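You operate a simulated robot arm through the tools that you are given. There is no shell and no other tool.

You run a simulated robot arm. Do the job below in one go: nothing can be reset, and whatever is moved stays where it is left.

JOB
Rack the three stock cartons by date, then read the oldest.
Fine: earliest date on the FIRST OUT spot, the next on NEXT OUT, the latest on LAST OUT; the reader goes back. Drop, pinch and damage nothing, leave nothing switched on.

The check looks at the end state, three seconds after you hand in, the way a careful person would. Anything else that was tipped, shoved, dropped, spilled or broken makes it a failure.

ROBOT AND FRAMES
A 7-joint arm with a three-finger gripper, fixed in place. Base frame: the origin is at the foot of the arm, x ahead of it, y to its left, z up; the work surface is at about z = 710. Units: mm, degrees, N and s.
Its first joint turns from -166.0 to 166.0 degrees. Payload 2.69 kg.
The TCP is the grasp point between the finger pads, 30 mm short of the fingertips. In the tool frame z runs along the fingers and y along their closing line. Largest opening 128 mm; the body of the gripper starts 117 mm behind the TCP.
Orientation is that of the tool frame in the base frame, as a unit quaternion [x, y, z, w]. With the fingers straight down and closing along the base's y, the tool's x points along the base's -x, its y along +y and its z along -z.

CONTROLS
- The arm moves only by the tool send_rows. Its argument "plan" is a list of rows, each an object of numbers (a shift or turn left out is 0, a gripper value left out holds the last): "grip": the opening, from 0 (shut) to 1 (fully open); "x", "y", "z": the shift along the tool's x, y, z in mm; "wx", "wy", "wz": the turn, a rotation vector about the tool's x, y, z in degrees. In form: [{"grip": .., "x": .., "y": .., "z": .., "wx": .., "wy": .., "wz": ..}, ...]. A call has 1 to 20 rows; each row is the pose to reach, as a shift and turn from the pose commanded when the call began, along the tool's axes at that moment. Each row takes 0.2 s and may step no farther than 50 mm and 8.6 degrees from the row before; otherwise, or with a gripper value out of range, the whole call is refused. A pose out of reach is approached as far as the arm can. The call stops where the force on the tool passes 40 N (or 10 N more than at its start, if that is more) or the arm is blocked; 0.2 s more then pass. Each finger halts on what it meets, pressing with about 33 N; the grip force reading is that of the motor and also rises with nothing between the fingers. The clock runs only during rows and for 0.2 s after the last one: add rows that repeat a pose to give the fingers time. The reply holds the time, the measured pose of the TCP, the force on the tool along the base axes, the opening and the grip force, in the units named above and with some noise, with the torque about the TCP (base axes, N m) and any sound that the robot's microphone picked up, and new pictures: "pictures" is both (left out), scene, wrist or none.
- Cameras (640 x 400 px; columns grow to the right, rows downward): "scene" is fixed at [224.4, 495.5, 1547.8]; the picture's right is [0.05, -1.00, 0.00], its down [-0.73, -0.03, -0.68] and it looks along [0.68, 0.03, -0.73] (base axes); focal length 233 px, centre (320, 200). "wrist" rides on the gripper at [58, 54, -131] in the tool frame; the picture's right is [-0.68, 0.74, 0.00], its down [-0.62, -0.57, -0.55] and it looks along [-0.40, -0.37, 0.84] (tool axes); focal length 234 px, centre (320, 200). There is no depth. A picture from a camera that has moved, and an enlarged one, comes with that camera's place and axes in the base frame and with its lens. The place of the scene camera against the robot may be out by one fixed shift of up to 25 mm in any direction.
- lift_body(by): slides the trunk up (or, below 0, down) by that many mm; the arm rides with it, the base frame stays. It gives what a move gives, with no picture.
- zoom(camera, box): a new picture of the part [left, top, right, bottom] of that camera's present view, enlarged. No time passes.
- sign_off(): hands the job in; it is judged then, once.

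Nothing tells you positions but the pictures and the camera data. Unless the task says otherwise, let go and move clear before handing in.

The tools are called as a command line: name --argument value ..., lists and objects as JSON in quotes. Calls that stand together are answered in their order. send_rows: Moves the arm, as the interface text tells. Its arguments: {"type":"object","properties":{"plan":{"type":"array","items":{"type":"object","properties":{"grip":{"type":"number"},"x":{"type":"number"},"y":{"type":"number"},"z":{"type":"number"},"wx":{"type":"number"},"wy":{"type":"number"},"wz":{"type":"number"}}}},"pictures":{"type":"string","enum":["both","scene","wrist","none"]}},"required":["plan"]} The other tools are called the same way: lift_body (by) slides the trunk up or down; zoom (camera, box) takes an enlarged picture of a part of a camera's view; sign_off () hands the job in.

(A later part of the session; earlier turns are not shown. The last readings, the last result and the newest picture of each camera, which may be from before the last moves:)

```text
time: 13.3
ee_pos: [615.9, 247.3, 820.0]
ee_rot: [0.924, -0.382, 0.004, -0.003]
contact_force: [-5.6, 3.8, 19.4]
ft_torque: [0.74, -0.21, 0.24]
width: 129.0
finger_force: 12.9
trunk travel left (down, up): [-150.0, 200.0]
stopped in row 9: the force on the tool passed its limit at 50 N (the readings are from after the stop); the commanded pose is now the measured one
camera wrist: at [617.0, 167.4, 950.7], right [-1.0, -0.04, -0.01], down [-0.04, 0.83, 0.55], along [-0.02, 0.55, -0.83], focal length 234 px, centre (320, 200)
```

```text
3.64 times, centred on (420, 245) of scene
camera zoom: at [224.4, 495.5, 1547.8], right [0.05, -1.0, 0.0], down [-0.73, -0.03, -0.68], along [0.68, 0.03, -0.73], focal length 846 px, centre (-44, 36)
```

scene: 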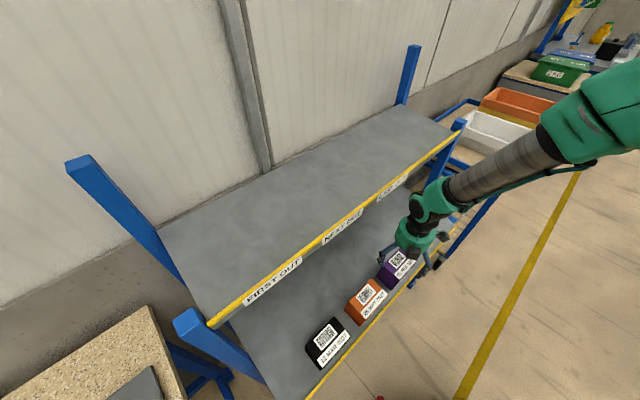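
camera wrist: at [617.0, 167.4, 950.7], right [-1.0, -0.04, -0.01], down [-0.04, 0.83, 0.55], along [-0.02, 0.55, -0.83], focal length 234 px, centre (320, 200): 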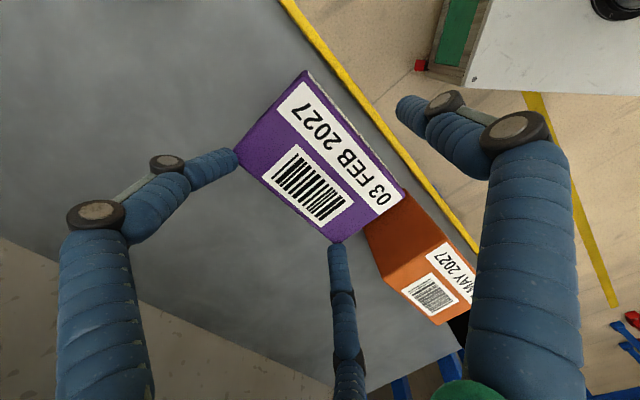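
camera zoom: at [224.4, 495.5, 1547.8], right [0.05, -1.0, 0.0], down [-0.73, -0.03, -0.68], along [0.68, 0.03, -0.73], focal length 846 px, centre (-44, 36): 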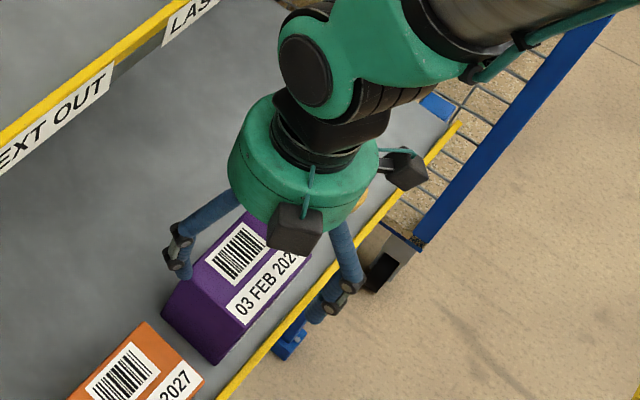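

The force limit tripped: the two rear fingers of this three-fingered hand came down on the carton's back edge and were pushed open, so the hand really grips with three jaws as pictured. I'll relax the grip fully and lift straight off to check the carton.

send_rows --plan '[{"grip": 1.0}, {"grip": 1.0}, {"grip": 1.0, "z": -5}, {"grip": 1.0, "z": -15}, {"grip": 1.0, "z": -30}, {"grip": 1.0, "z": -40}]'

zoom --camera "wrist" --box '[200, 40, 440, 240]'

zoom --camera "scene" --box '[370, 190, 470, 300]'

```text
time: 14.7
ee_pos: [614.0, 245.2, 859.7]
ee_rot: [0.924, -0.383, 0.002, -0.002]
contact_force: [0.3, 0.0, 0.2]
ft_torque: [-0.01, 0.02, -0.02]
width: 128.0
finger_force: 0.1
trunk travel left (down, up): [-150.0, 200.0]
camera wrist: at [616.5, 166.0, 989.8], right [-1.0, -0.04, -0.01], down [-0.04, 0.83, 0.55], along [-0.02, 0.55, -0.83], focal length 234 px, centre (320, 200)
```

scene: 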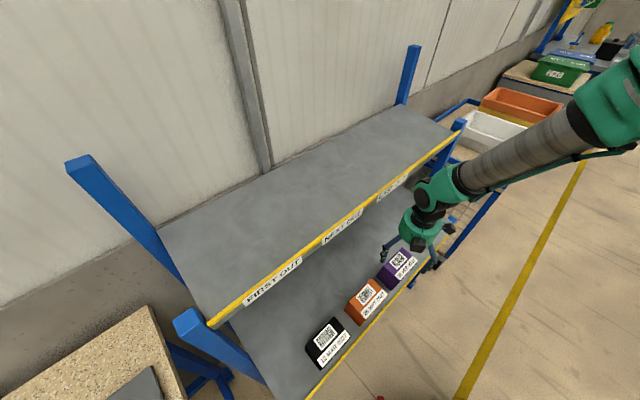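
wrist: 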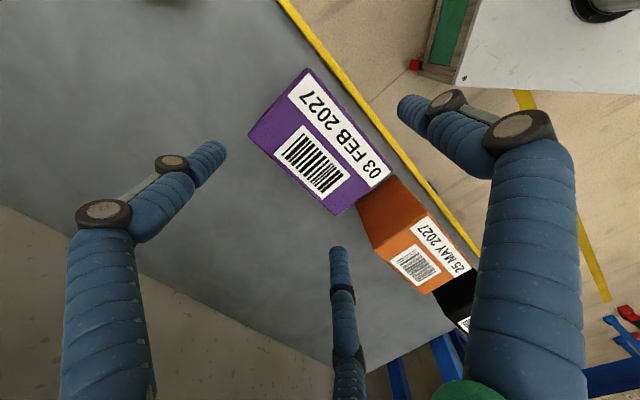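

```text
2.00 times, centred on (320, 140) of wrist
camera zoom: at [616.5, 166.0, 989.8], right [-1.0, -0.04, -0.01], down [-0.04, 0.83, 0.55], along [-0.02, 0.55, -0.83], focal length 468 px, centre (320, 320)
```

zoom: 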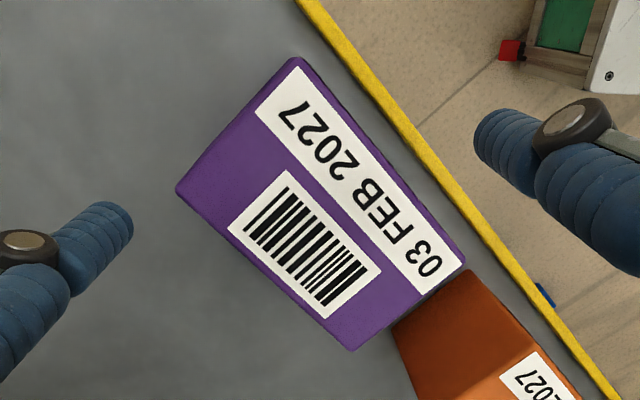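

```text
3.64 times, centred on (420, 245) of scene
camera zoom: at [224.4, 495.5, 1547.8], right [0.05, -1.0, 0.0], down [-0.73, -0.03, -0.68], along [0.68, 0.03, -0.73], focal length 846 px, centre (-44, 36)
```

zoom: 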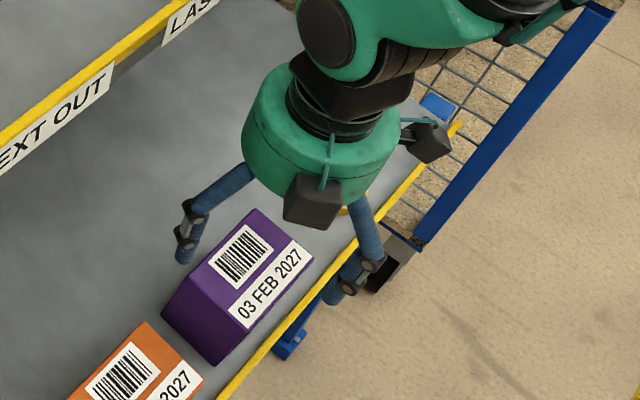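

The carton is unharmed and still in place. Since the jaws are one thumb in front and two fingers behind, the hand centre must sit about 16 mm behind the carton's centre line; I'll shift that way, level the hand, and descend again in small steps with the jaws fully open.

send_rows --plan '[{"grip": 1.0, "x": -3, "y": -7, "wx": -0.3, "wy": -0.12}, {"x": -5, "y": -14, "wx": -0.3, "wy": -0.12}, {"x": -5, "y": -14, "z": 8, "wx": -0.3, "wy": -0.12}, {"x": -5, "y": -14, "z": 16, "wx": -0.3, "wy": -0.12}, {"x": -5, "y": -14, "z": 24, "wx": -0.3, "wy": -0.12}, {"x": -5, "y": -14, "z": 24, "wx": -0.3, "wy": -0.12}]'

zoom --camera "wrist" --box '[200, 40, 440, 260]'

zoom --camera "scene" --box '[370, 170, 490, 300]'

```text
time: 16.1
ee_pos: [620.9, 259.9, 834.1]
ee_rot: [0.924, -0.383, 0.001, 0.0]
contact_force: [0.2, -0.4, 0.3]
ft_torque: [-0.01, -0.02, 0.01]
width: 128.1
finger_force: 0.0
trunk travel left (down, up): [-150.0, 200.0]
camera wrist: at [624.5, 180.6, 964.6], right [-1.0, -0.04, 0.0], down [-0.03, 0.84, 0.55], along [-0.02, 0.55, -0.84], focal length 234 px, centre (320, 200)
```

scene: 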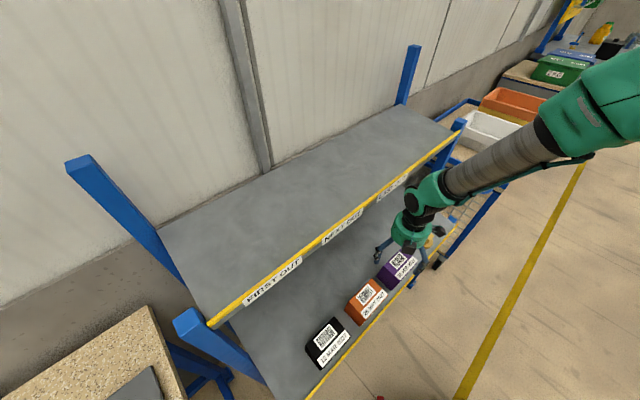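
wrist: 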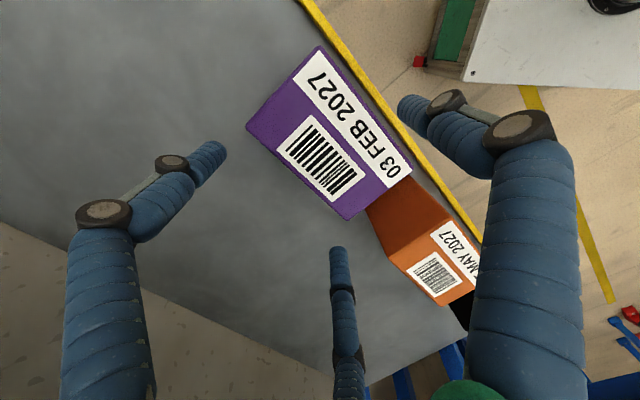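

```text
1.82 times, centred on (320, 150) of wrist
camera zoom: at [624.5, 180.6, 964.6], right [-1.0, -0.04, 0.0], down [-0.03, 0.84, 0.55], along [-0.02, 0.55, -0.84], focal length 426 px, centre (320, 291)
```

zoom: 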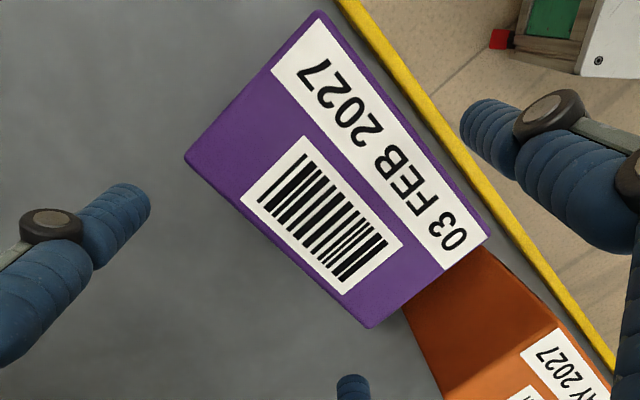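

```text
3.08 times, centred on (430, 235) of scene
camera zoom: at [224.4, 495.5, 1547.8], right [0.05, -1.0, 0.0], down [-0.73, -0.03, -0.68], along [0.68, 0.03, -0.73], focal length 716 px, centre (-18, 92)
```

zoom: 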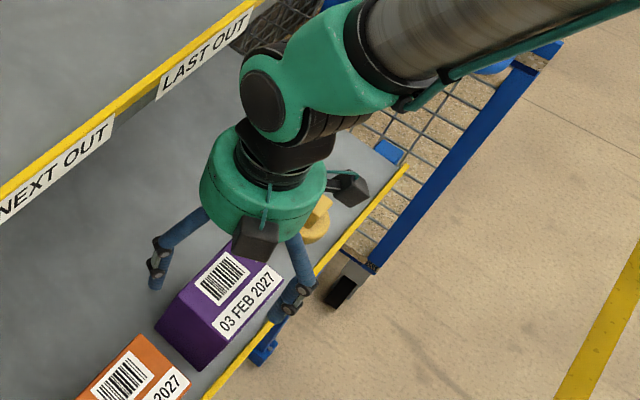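

The three jaws now bracket the carton evenly with about 25 mm clearance on each side, and the upper shelf edge is well clear. Continuing down in small steps to grip height.

send_rows --plan '[{"z": 6}, {"z": 12}, {"z": 18}, {"z": 24}, {"z": 30}, {"z": 36}, {"z": 42}, {"z": 48}, {"z": 54}, {"z": 60}, {"z": 66}, {"z": 68}]'

zoom --camera "scene" --box '[370, 180, 490, 310]'

```text
time: 18.7
ee_pos: [620.3, 259.5, 765.7]
ee_rot: [0.924, -0.384, 0.0, 0.0]
contact_force: [0.0, -0.3, -0.1]
ft_torque: [0.02, -0.02, 0.0]
width: 127.8
finger_force: 0.0
trunk travel left (down, up): [-150.0, 200.0]
camera wrist: at [623.5, 180.6, 897.0], right [-1.0, -0.04, 0.0], down [-0.03, 0.84, 0.55], along [-0.02, 0.55, -0.84], focal length 234 px, centre (320, 200)
```

scene: 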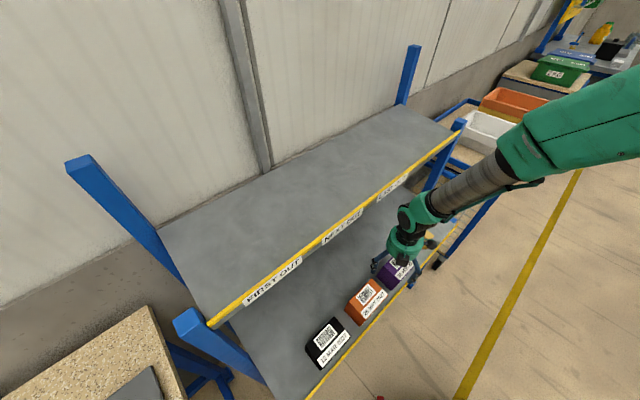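
wrist: 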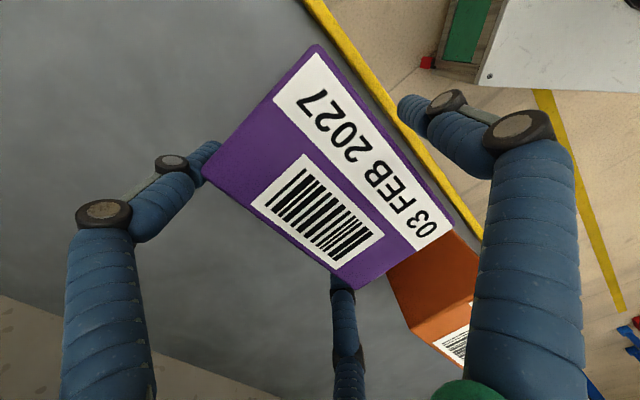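

```text
3.08 times, centred on (430, 245) of scene
camera zoom: at [224.4, 495.5, 1547.8], right [0.05, -1.0, 0.0], down [-0.73, -0.03, -0.68], along [0.68, 0.03, -0.73], focal length 716 px, centre (-18, 62)
```

zoom: 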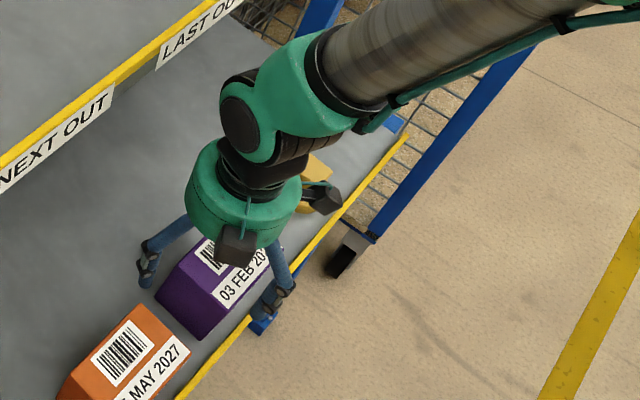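

No contact on the way down and the jaws are around the carton. Closing in gentle stages to find the grip.

send_rows --plan '[{"grip": 0.92}, {"grip": 0.86}, {"grip": 0.8}, {"grip": 0.75}, {"grip": 0.75}]' --pictures "wrist"

```text
time: 19.9
ee_pos: [619.6, 260.9, 766.3]
ee_rot: [0.923, -0.384, -0.001, 0.0]
contact_force: [0.2, 0.8, 3.9]
ft_torque: [0.24, -0.07, -0.14]
width: 97.3
finger_force: 32.9
trunk travel left (down, up): [-150.0, 200.0]
camera wrist: at [623.3, 180.6, 897.2], right [-1.0, -0.04, 0.0], down [-0.03, 0.84, 0.55], along [-0.02, 0.55, -0.84], focal length 234 px, centre (320, 200)
```

wrist: 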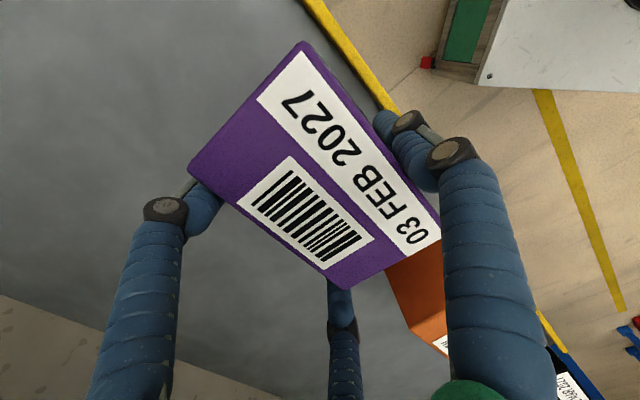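

The jaws have met the carton at about 97 mm opening with full 33 N grip force. I'll lift a little and check that it comes up level and held.

send_rows --plan '[{"grip": 0.7}, {"grip": 0.7}, {"grip": 0.7, "z": -4}, {"grip": 0.7, "z": -8}, {"grip": 0.7, "z": -14}, {"grip": 0.7, "z": -20}, {"grip": 0.7, "z": -20}]'

zoom --camera "scene" --box '[370, 180, 490, 310]'

```text
time: 21.5
ee_pos: [621.4, 260.1, 785.1]
ee_rot: [0.924, -0.382, 0.0, 0.0]
contact_force: [0.5, 0.5, -2.8]
ft_torque: [0.06, -0.01, 0.01]
width: 96.7
finger_force: 32.7
trunk travel left (down, up): [-150.0, 200.0]
camera wrist: at [624.2, 180.6, 916.6], right [-1.0, -0.04, 0.0], down [-0.03, 0.84, 0.55], along [-0.02, 0.55, -0.84], focal length 234 px, centre (320, 200)
```

scene: 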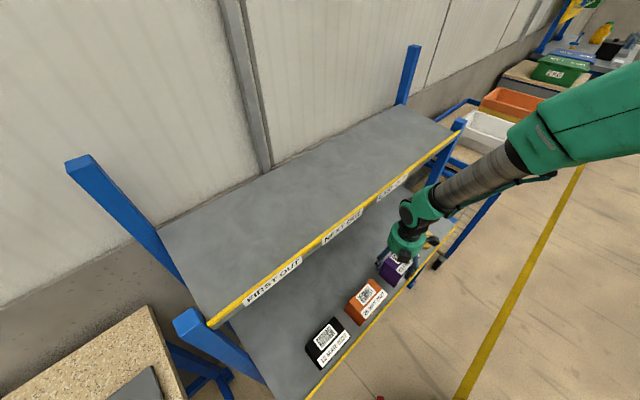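
wrist: 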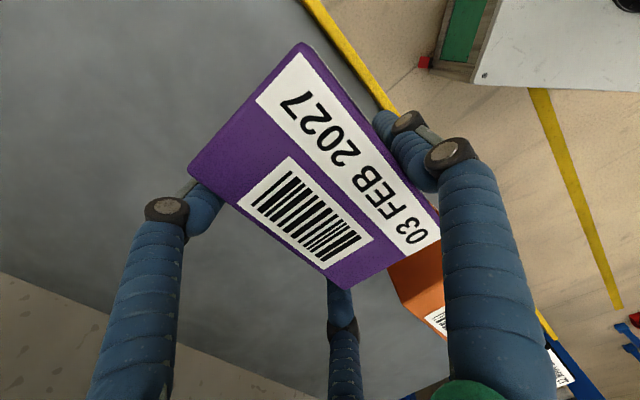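

```text
3.08 times, centred on (430, 245) of scene
camera zoom: at [224.4, 495.5, 1547.8], right [0.05, -1.0, 0.0], down [-0.73, -0.03, -0.68], along [0.68, 0.03, -0.73], focal length 716 px, centre (-18, 62)
```

zoom: 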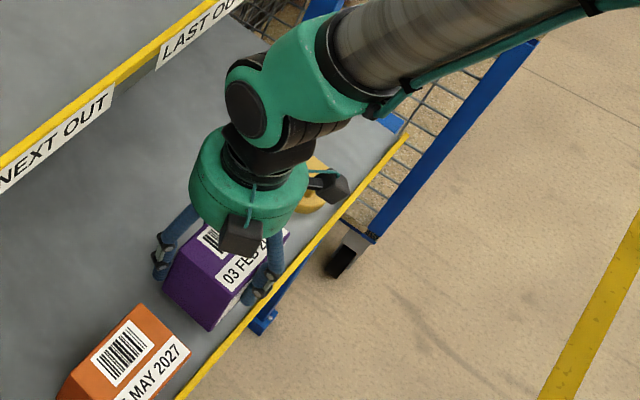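

The carton is held (about 2.8 N weight) and level. I'll lift it straight up, in front of the rack, to well above the upper shelf.

send_rows --plan '[{"z": -30}, {"z": -65}, {"z": -105}, {"z": -145}, {"z": -185}, {"z": -225}, {"z": -265}, {"z": -305}, {"z": -345}, {"z": -385}, {"z": -415}, {"z": -415}]'

zoom --camera "wrist" --box '[160, 60, 480, 390]'

```text
time: 24.1
ee_pos: [621.2, 261.4, 1199.4]
ee_rot: [0.923, -0.384, 0.0, 0.0]
contact_force: [0.3, -0.3, -2.3]
ft_torque: [0.06, -0.05, -0.01]
width: 96.4
finger_force: 33.0
trunk travel left (down, up): [-150.0, 200.0]
camera wrist: at [624.2, 181.4, 1331.1], right [-1.0, -0.04, 0.0], down [-0.03, 0.84, 0.55], along [-0.02, 0.55, -0.84], focal length 234 px, centre (320, 200)
```

scene: 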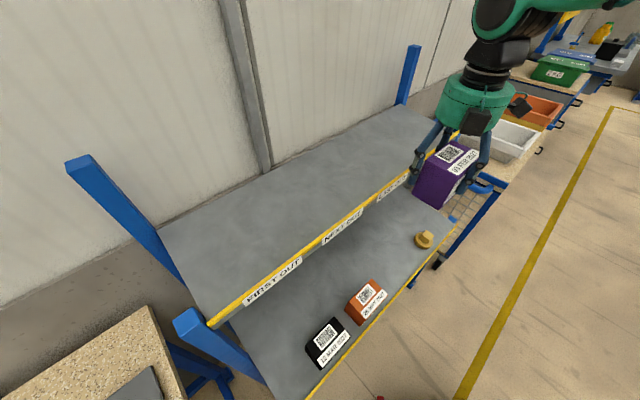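
wrist: 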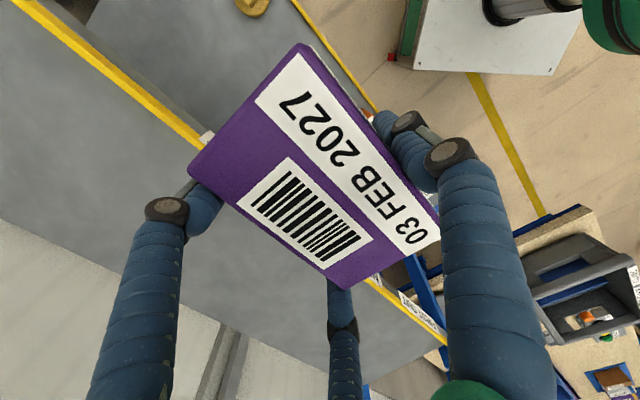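

```text
1.21 times, centred on (320, 225) of wrist
camera zoom: at [624.2, 181.4, 1331.1], right [-1.0, -0.04, 0.0], down [-0.03, 0.84, 0.55], along [-0.02, 0.55, -0.84], focal length 284 px, centre (320, 170)
```

zoom: 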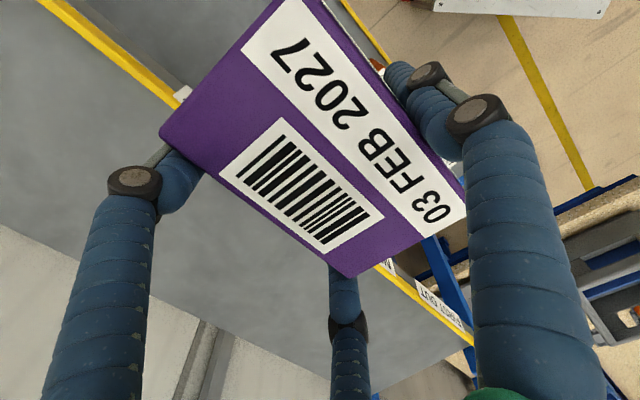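

The purple carton rides level in the hand. The upper shelf edge works out at z≈1088 with the FIRST OUT label toward the left end; I'll carry the carton along in front of the rack to there and look down.

send_rows --plan '[{"x": -30}, {"x": -65}, {"x": -100}, {"x": -135}, {"x": -170}, {"x": -205}, {"x": -240}, {"x": -275}, {"x": -310}, {"x": -345}, {"x": -370}, {"x": -383}, {"x": -383}]'

zoom --camera "scene" --box '[170, 140, 410, 360]'

zoom --camera "wrist" --box '[0, 0, 260, 200]'

```text
time: 26.9
ee_pos: [352.3, 530.5, 1201.6]
ee_rot: [0.924, -0.383, 0.0, 0.0]
contact_force: [-0.3, -0.2, -2.6]
ft_torque: [0.04, 0.01, 0.02]
width: 96.5
finger_force: 33.3
trunk travel left (down, up): [-150.0, 200.0]
camera wrist: at [355.0, 451.3, 1332.7], right [-1.0, -0.04, 0.0], down [-0.03, 0.84, 0.55], along [-0.02, 0.55, -0.84], focal length 234 px, centre (320, 200)
```

scene: 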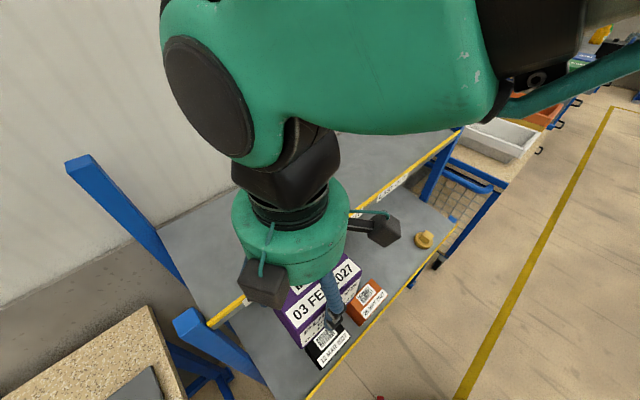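
wrist: 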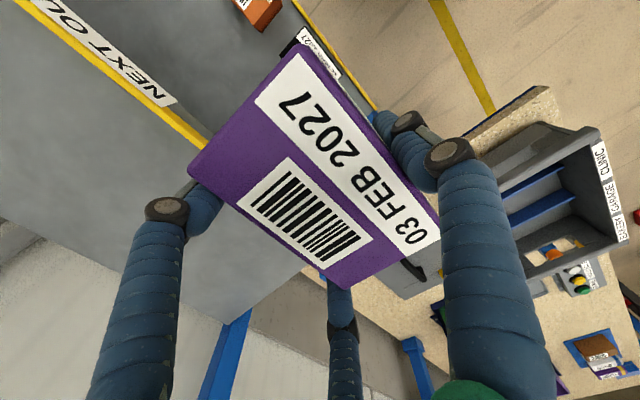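

```text
1.82 times, centred on (290, 250) of scene
camera zoom: at [224.4, 495.5, 1547.8], right [0.05, -1.0, 0.0], down [-0.73, -0.03, -0.68], along [0.68, 0.03, -0.73], focal length 423 px, centre (374, 109)
```

zoom: 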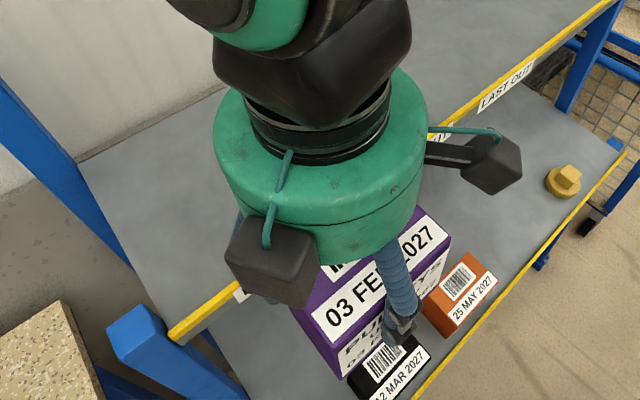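

```text
2.00 times, centred on (130, 100) of wrist
camera zoom: at [355.0, 451.3, 1332.7], right [-1.0, -0.04, 0.0], down [-0.03, 0.84, 0.55], along [-0.02, 0.55, -0.84], focal length 468 px, centre (700, 400)
```

zoom: 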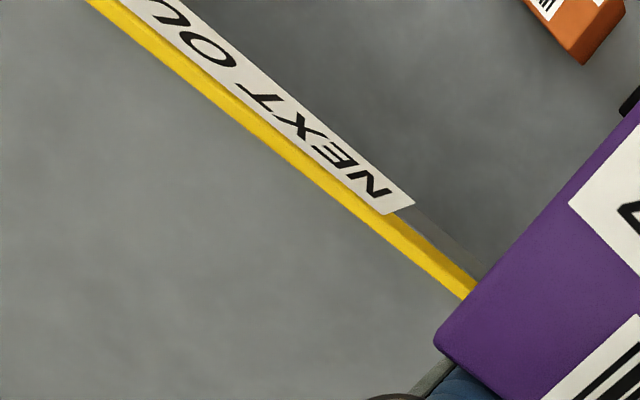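

I now have the labels: FIRST OUT centred near e≈-133 along the rack, NEXT OUT near 80 and LAST OUT near 284. Before placing, I'll check the coloured thing that came into view on the left bench in case it matters for "switched on".

zoom --camera "wrist" --box '[440, 120, 640, 300]'

zoom --camera "wrist" --box '[500, 220, 640, 340]'

zoom --camera "wrist" --box '[540, 200, 640, 400]'

```text
2.22 times, centred on (540, 210) of wrist
camera zoom: at [355.0, 451.3, 1332.7], right [-1.0, -0.04, 0.0], down [-0.03, 0.84, 0.55], along [-0.02, 0.55, -0.84], focal length 520 px, centre (-169, 178)
```

zoom: 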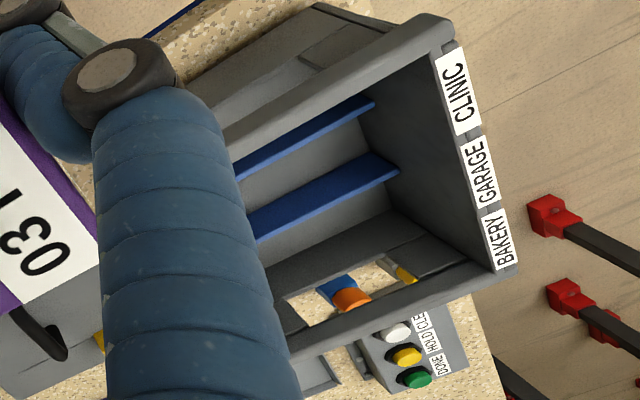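

```text
3.33 times, centred on (570, 280) of wrist
camera zoom: at [355.0, 451.3, 1332.7], right [-1.0, -0.04, 0.0], down [-0.03, 0.84, 0.55], along [-0.02, 0.55, -0.84], focal length 781 px, centre (-513, -67)
```

zoom: 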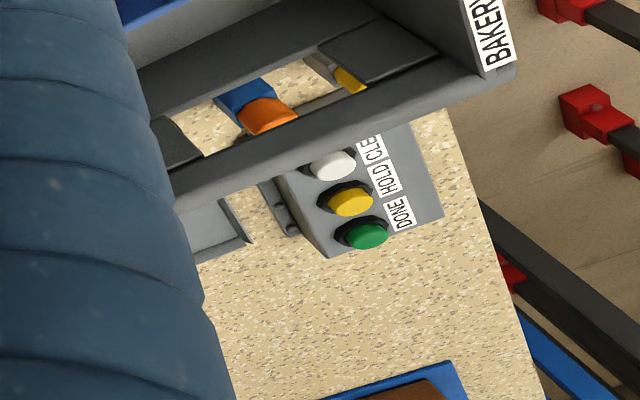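

```text
2.00 times, centred on (590, 300) of wrist
camera zoom: at [355.0, 451.3, 1332.7], right [-1.0, -0.04, 0.0], down [-0.03, 0.84, 0.55], along [-0.02, 0.55, -0.84], focal length 468 px, centre (-220, 0)
```

zoom: 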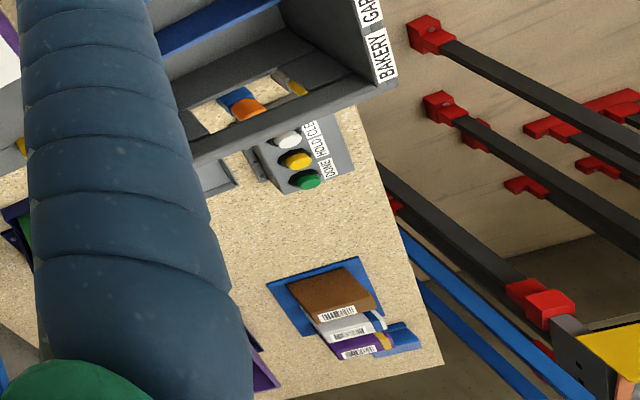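

This left bench belongs to other work (sorter, buttons, parcels). I'll just double-check the orange and blue item there isn't a hand reader.

zoom --camera "wrist" --box '[525, 225, 590, 285]'

zoom --camera "wrist" --box '[390, 240, 460, 320]'

zoom --camera "scene" --box '[290, 250, 380, 350]'

```text
6.67 times, centred on (558, 255) of wrist
camera zoom: at [355.0, 451.3, 1332.7], right [-1.0, -0.04, 0.0], down [-0.03, 0.84, 0.55], along [-0.02, 0.55, -0.84], focal length 1561 px, centre (-1263, -167)
```

zoom: 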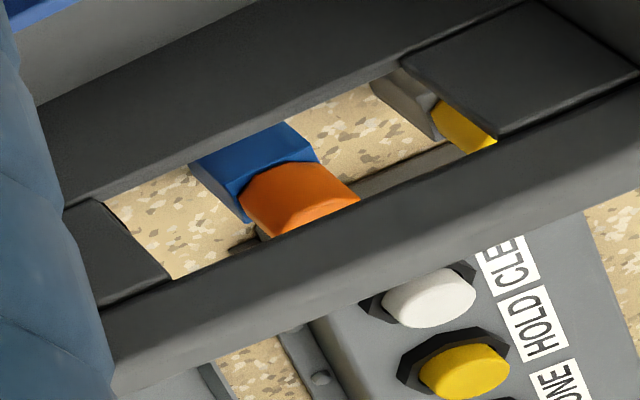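

```text
5.00 times, centred on (425, 280) of wrist
camera zoom: at [355.0, 451.3, 1332.7], right [-1.0, -0.04, 0.0], down [-0.03, 0.84, 0.55], along [-0.02, 0.55, -0.84], focal length 1171 px, centre (-205, -200)
```

zoom: 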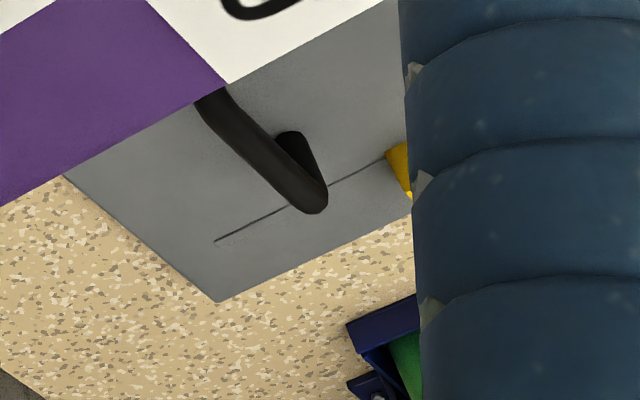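

```text
4.00 times, centred on (335, 300) of scene
camera zoom: at [224.4, 495.5, 1547.8], right [0.05, -1.0, 0.0], down [-0.73, -0.03, -0.68], along [0.68, 0.03, -0.73], focal length 930 px, centre (260, -200)
```

zoom: 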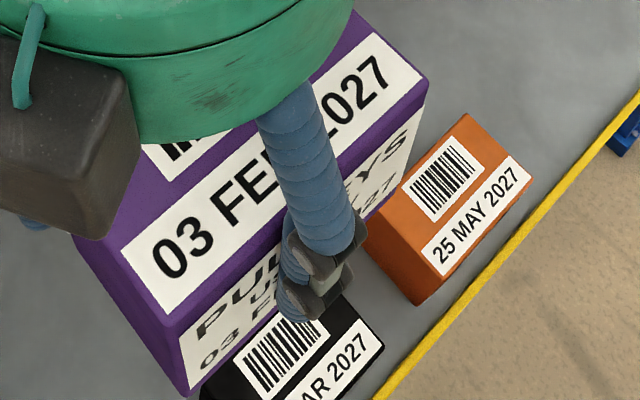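

Nothing there looks like this job's reader. I'll now move the purple carton inward over the FIRST OUT spot, keeping about 55 mm above the shelf.

send_rows --plan '[{"x": -4, "y": -25}, {"x": -8, "y": -60}, {"x": -12, "y": -95}, {"x": -12, "y": -130}, {"x": -12, "y": -165}, {"x": -12, "y": -190}, {"x": -12, "y": -206}, {"x": -12, "y": -206}]'

zoom --camera "scene" --box '[150, 140, 350, 340]'

```text
time: 28.7
ee_pos: [490.2, 684.2, 1200.9]
ee_rot: [0.924, -0.383, 0.0, 0.0]
contact_force: [-0.2, -0.4, -2.4]
ft_torque: [0.05, 0.03, 0.03]
width: 96.5
finger_force: 32.7
trunk travel left (down, up): [-150.0, 200.0]
camera wrist: at [492.3, 605.1, 1330.2], right [-1.0, -0.04, 0.0], down [-0.03, 0.84, 0.55], along [-0.02, 0.55, -0.84], focal length 234 px, centre (320, 200)
```

scene: 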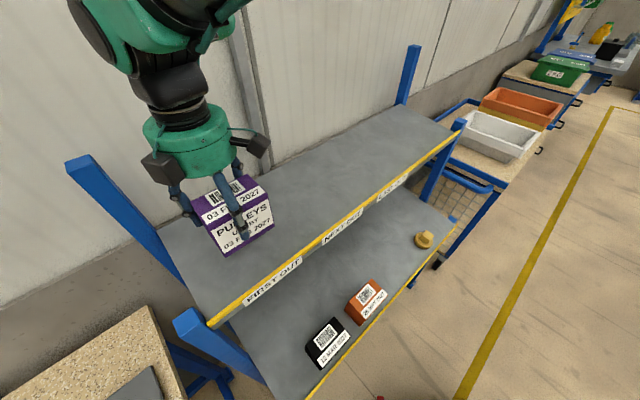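
wrist: 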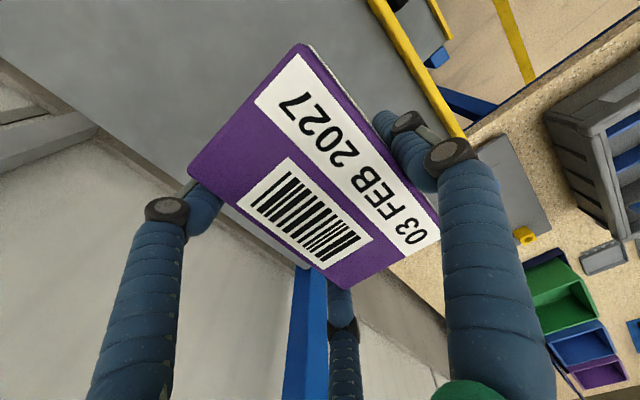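

```text
2.00 times, centred on (250, 240) of scene
camera zoom: at [224.4, 495.5, 1547.8], right [0.05, -1.0, 0.0], down [-0.73, -0.03, -0.68], along [0.68, 0.03, -0.73], focal length 465 px, centre (460, 120)
```

zoom: 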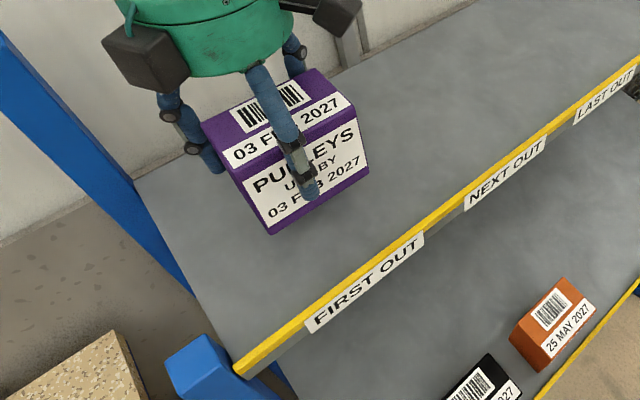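

The carton hovers squarely behind the FIRST OUT label. Lowering most of the way now, then in fine steps to feel for the shelf.

send_rows --plan '[{"z": 10}, {"z": 20}, {"z": 30}, {"z": 38}, {"z": 44}, {"z": 46}, {"z": 46}]' --pictures "scene"

zoom --camera "scene" --box '[150, 140, 350, 340]'

```text
time: 30.3
ee_pos: [487.5, 685.3, 1154.5]
ee_rot: [0.924, -0.383, 0.0, 0.0]
contact_force: [0.8, -0.7, -2.9]
ft_torque: [0.03, 0.0, 0.02]
width: 96.1
finger_force: 33.3
trunk travel left (down, up): [-150.0, 200.0]
```

scene: 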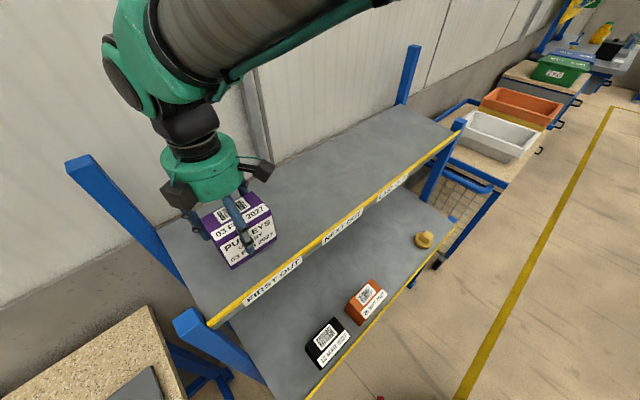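

```text
2.00 times, centred on (250, 240) of scene
camera zoom: at [224.4, 495.5, 1547.8], right [0.05, -1.0, 0.0], down [-0.73, -0.03, -0.68], along [0.68, 0.03, -0.73], focal length 465 px, centre (460, 120)
```

zoom: 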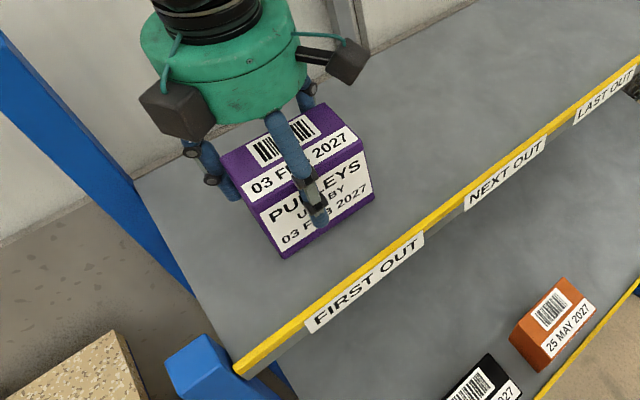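

Still clear and well aligned. Fine steps down now, watching the force.

send_rows --plan '[{"z": 2}, {"z": 4}, {"z": 5}]' --pictures "none"

```text
time: 31.1
ee_pos: [486.9, 684.8, 1151.4]
ee_rot: [0.924, -0.382, 0.0, -0.001]
contact_force: [2.2, -1.2, 5.5]
ft_torque: [-0.26, -0.64, 0.01]
width: 96.5
finger_force: 33.2
trunk travel left (down, up): [-150.0, 200.0]
```

I've felt the shelf (about 8 N change). I'll ease down one more millimetre so the carton sits flat, then open the jaws gradually.

send_rows --plan '[{"z": 1}, {"z": 1}]' --pictures "none"

```text
time: 31.7
ee_pos: [488.0, 684.8, 1152.6]
ee_rot: [0.923, -0.384, 0.001, -0.002]
contact_force: [6.5, -2.0, 17.8]
ft_torque: [0.02, -0.93, -0.13]
width: 96.7
finger_force: 33.5
trunk travel left (down, up): [-150.0, 200.0]
```

The carton is now seated with a more central contact. Releasing gradually.

send_rows --plan '[{"grip": 0.74}, {"grip": 0.76}, {"grip": 0.78}, {"grip": 0.8}, {"grip": 0.85}, {"grip": 0.92}, {"grip": 1.0}, {"grip": 1.0}]'

zoom --camera "scene" --box '[150, 140, 350, 340]'

```text
time: 33.5
ee_pos: [487.4, 685.1, 1149.3]
ee_rot: [0.924, -0.383, -0.001, 0.0]
contact_force: [-0.2, -0.2, -0.4]
ft_torque: [-0.01, -0.05, 0.0]
width: 128.0
finger_force: 0.1
trunk travel left (down, up): [-150.0, 200.0]
camera wrist: at [489.9, 606.2, 1279.8], right [-1.0, -0.04, 0.0], down [-0.03, 0.84, 0.55], along [-0.02, 0.55, -0.84], focal length 234 px, centre (320, 200)
```

scene: 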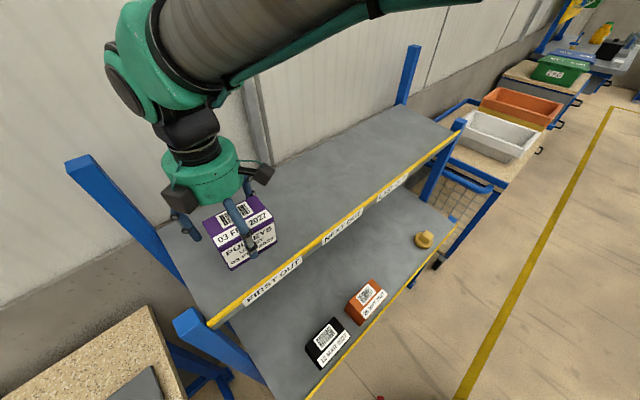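
wrist: 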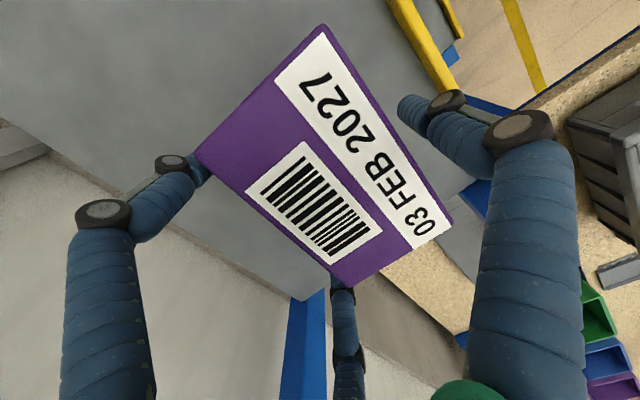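

```text
2.00 times, centred on (250, 240) of scene
camera zoom: at [224.4, 495.5, 1547.8], right [0.05, -1.0, 0.0], down [-0.73, -0.03, -0.68], along [0.68, 0.03, -0.73], focal length 465 px, centre (460, 120)
```

zoom: 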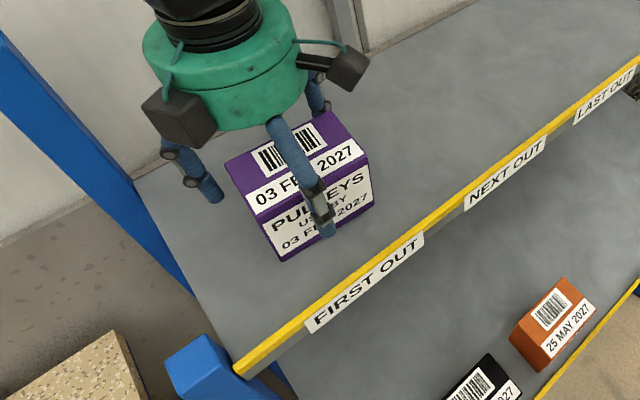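

The purple carton stands upright on FIRST OUT and the jaws are clear of it. I'll rise straight up, back out in front of the rack, and head to above the black carton.

send_rows --plan '[{"grip": 1.0, "z": -5}, {"z": -12}, {"z": -25}, {"z": -45}, {"z": -75}, {"z": -100}, {"x": 8, "y": 25, "z": -105}, {"x": 16, "y": 60, "z": -105}, {"x": 24, "y": 95, "z": -105}, {"x": 32, "y": 130, "z": -105}, {"x": 44, "y": 165, "z": -105}, {"x": 54, "y": 195, "z": -105}, {"x": 60, "y": 215, "z": -105}, {"x": 60, "y": 215, "z": -105}]'

zoom --camera "scene" --box '[150, 140, 350, 340]'

```text
time: 36.5
ee_pos: [376.7, 490.5, 1254.9]
ee_rot: [0.924, -0.383, 0.0, 0.0]
contact_force: [0.1, -0.7, 0.3]
ft_torque: [0.0, 0.03, -0.02]
width: 127.9
finger_force: 0.1
trunk travel left (down, up): [-150.0, 200.0]
camera wrist: at [379.6, 411.3, 1385.3], right [-1.0, -0.04, 0.0], down [-0.03, 0.84, 0.55], along [-0.02, 0.55, -0.84], focal length 234 px, centre (320, 200)
```

scene: 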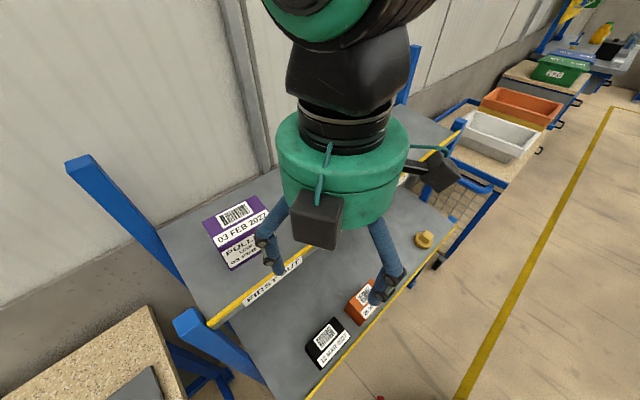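
wrist: 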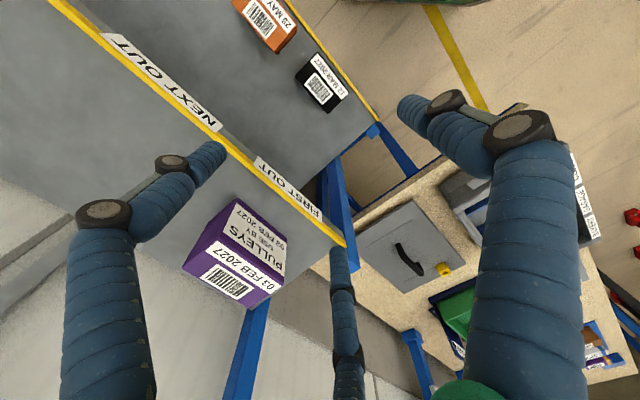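

```text
2.00 times, centred on (250, 240) of scene
camera zoom: at [224.4, 495.5, 1547.8], right [0.05, -1.0, 0.0], down [-0.73, -0.03, -0.68], along [0.68, 0.03, -0.73], focal length 465 px, centre (460, 120)
```

zoom: 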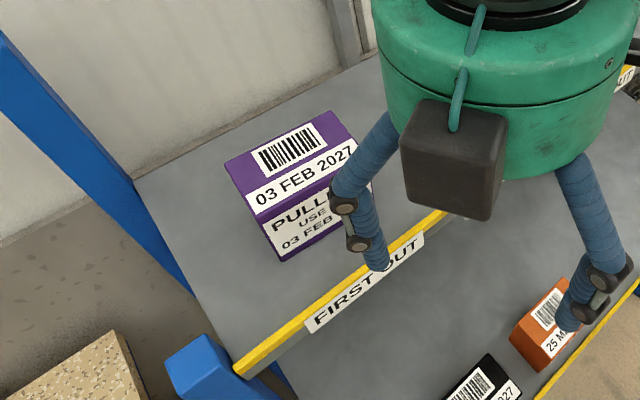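

Purple sits neatly behind FIRST OUT. I'm now roughly above the black carton; descending to a safe height for a closer look.

send_rows --plan '[{"y": -3, "z": 35}, {"y": -6, "z": 75}, {"y": -8, "z": 115}, {"y": -8, "z": 155}, {"y": -8, "z": 195}, {"y": -8, "z": 235}, {"y": -8, "z": 275}, {"y": -8, "z": 315}, {"y": -8, "z": 355}, {"y": -8, "z": 365}, {"y": -8, "z": 365}]'

zoom --camera "wrist" --box '[200, 20, 440, 240]'

zoom --camera "scene" --box '[250, 240, 410, 400]'

```text
time: 38.9
ee_pos: [382.2, 498.4, 889.8]
ee_rot: [0.924, -0.383, -0.001, 0.0]
contact_force: [0.2, 0.2, 0.3]
ft_torque: [-0.02, 0.03, 0.05]
width: 127.8
finger_force: 0.1
trunk travel left (down, up): [-150.0, 200.0]
camera wrist: at [385.7, 419.1, 1019.9], right [-1.0, -0.04, 0.0], down [-0.03, 0.84, 0.55], along [-0.02, 0.55, -0.84], focal length 234 px, centre (320, 200)
```

scene: 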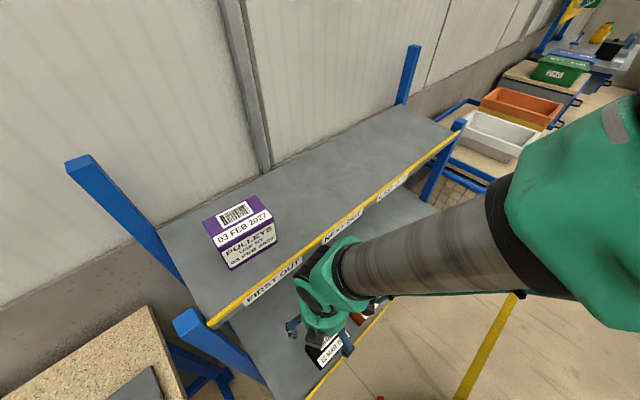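
wrist: 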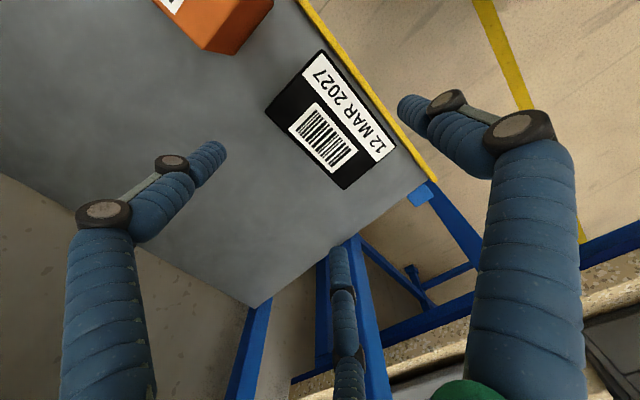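

```text
1.82 times, centred on (320, 130) of wrist
camera zoom: at [385.7, 419.1, 1019.9], right [-1.0, -0.04, 0.0], down [-0.03, 0.84, 0.55], along [-0.02, 0.55, -0.84], focal length 426 px, centre (320, 327)
```

zoom: 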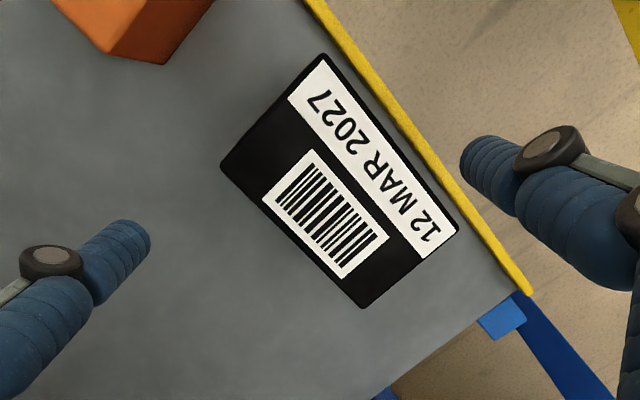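

```text
2.50 times, centred on (330, 320) of scene
camera zoom: at [224.4, 495.5, 1547.8], right [0.05, -1.0, 0.0], down [-0.73, -0.03, -0.68], along [0.68, 0.03, -0.73], focal length 582 px, centre (295, -100)
```

zoom: 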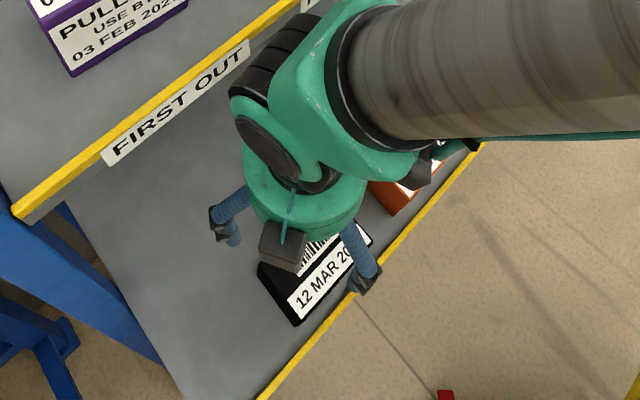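

The black carton is about 110 × 70 mm and nearly where I want it. I'll nudge to centre it between the jaws and come down to just above its top for a clearance check.

send_rows --plan '[{"x": -2, "y": -1, "z": 10}, {"x": -3, "y": -1, "z": 25}, {"x": -3, "y": -1, "z": 40}, {"x": -3, "y": -1, "z": 54}, {"x": -3, "y": -1, "z": 54}]'

zoom --camera "wrist" --box '[200, 40, 440, 260]'

zoom --camera "scene" --box '[250, 240, 410, 400]'

```text
time: 40.1
ee_pos: [382.9, 500.1, 836.1]
ee_rot: [0.924, -0.383, 0.0, 0.0]
contact_force: [0.0, -0.1, -0.4]
ft_torque: [0.0, 0.04, -0.02]
width: 128.0
finger_force: 0.0
trunk travel left (down, up): [-150.0, 200.0]
camera wrist: at [384.2, 421.0, 966.1], right [-1.0, -0.04, 0.0], down [-0.03, 0.84, 0.55], along [-0.02, 0.55, -0.84], focal length 234 px, centre (320, 200)
```

scene: 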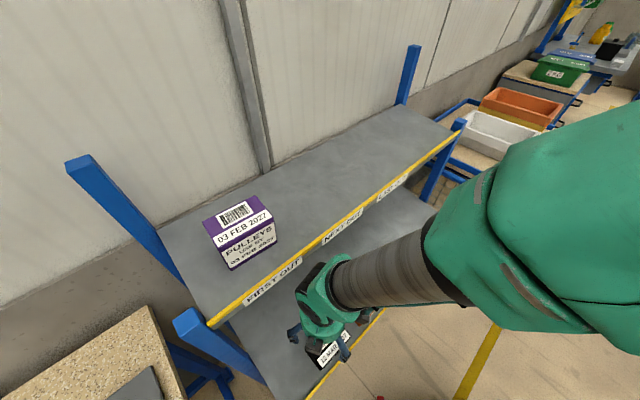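
wrist: 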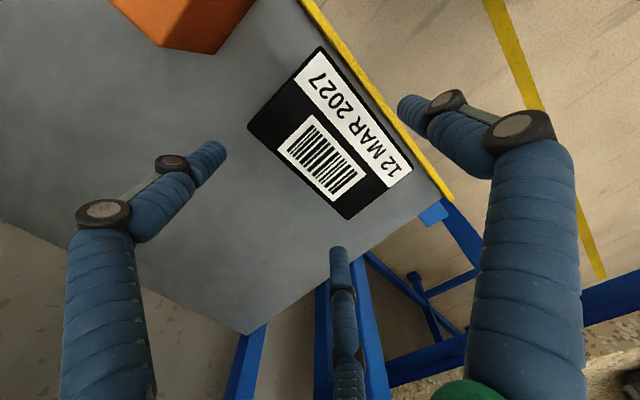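

```text
1.82 times, centred on (320, 150) of wrist
camera zoom: at [384.2, 421.0, 966.1], right [-1.0, -0.04, 0.0], down [-0.03, 0.84, 0.55], along [-0.02, 0.55, -0.84], focal length 426 px, centre (320, 291)
```

zoom: 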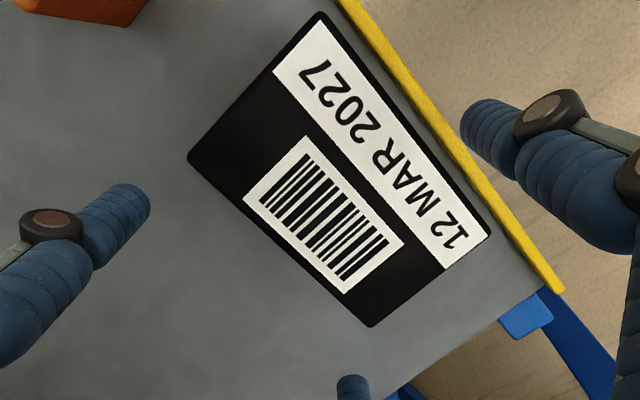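

```text
2.50 times, centred on (330, 320) of scene
camera zoom: at [224.4, 495.5, 1547.8], right [0.05, -1.0, 0.0], down [-0.73, -0.03, -0.68], along [0.68, 0.03, -0.73], focal length 582 px, centre (295, -100)
```

zoom: 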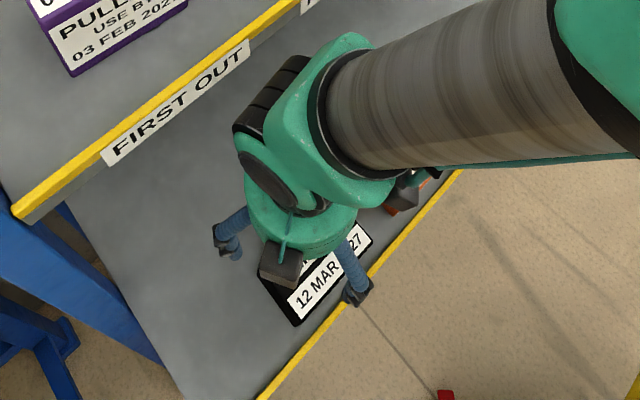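

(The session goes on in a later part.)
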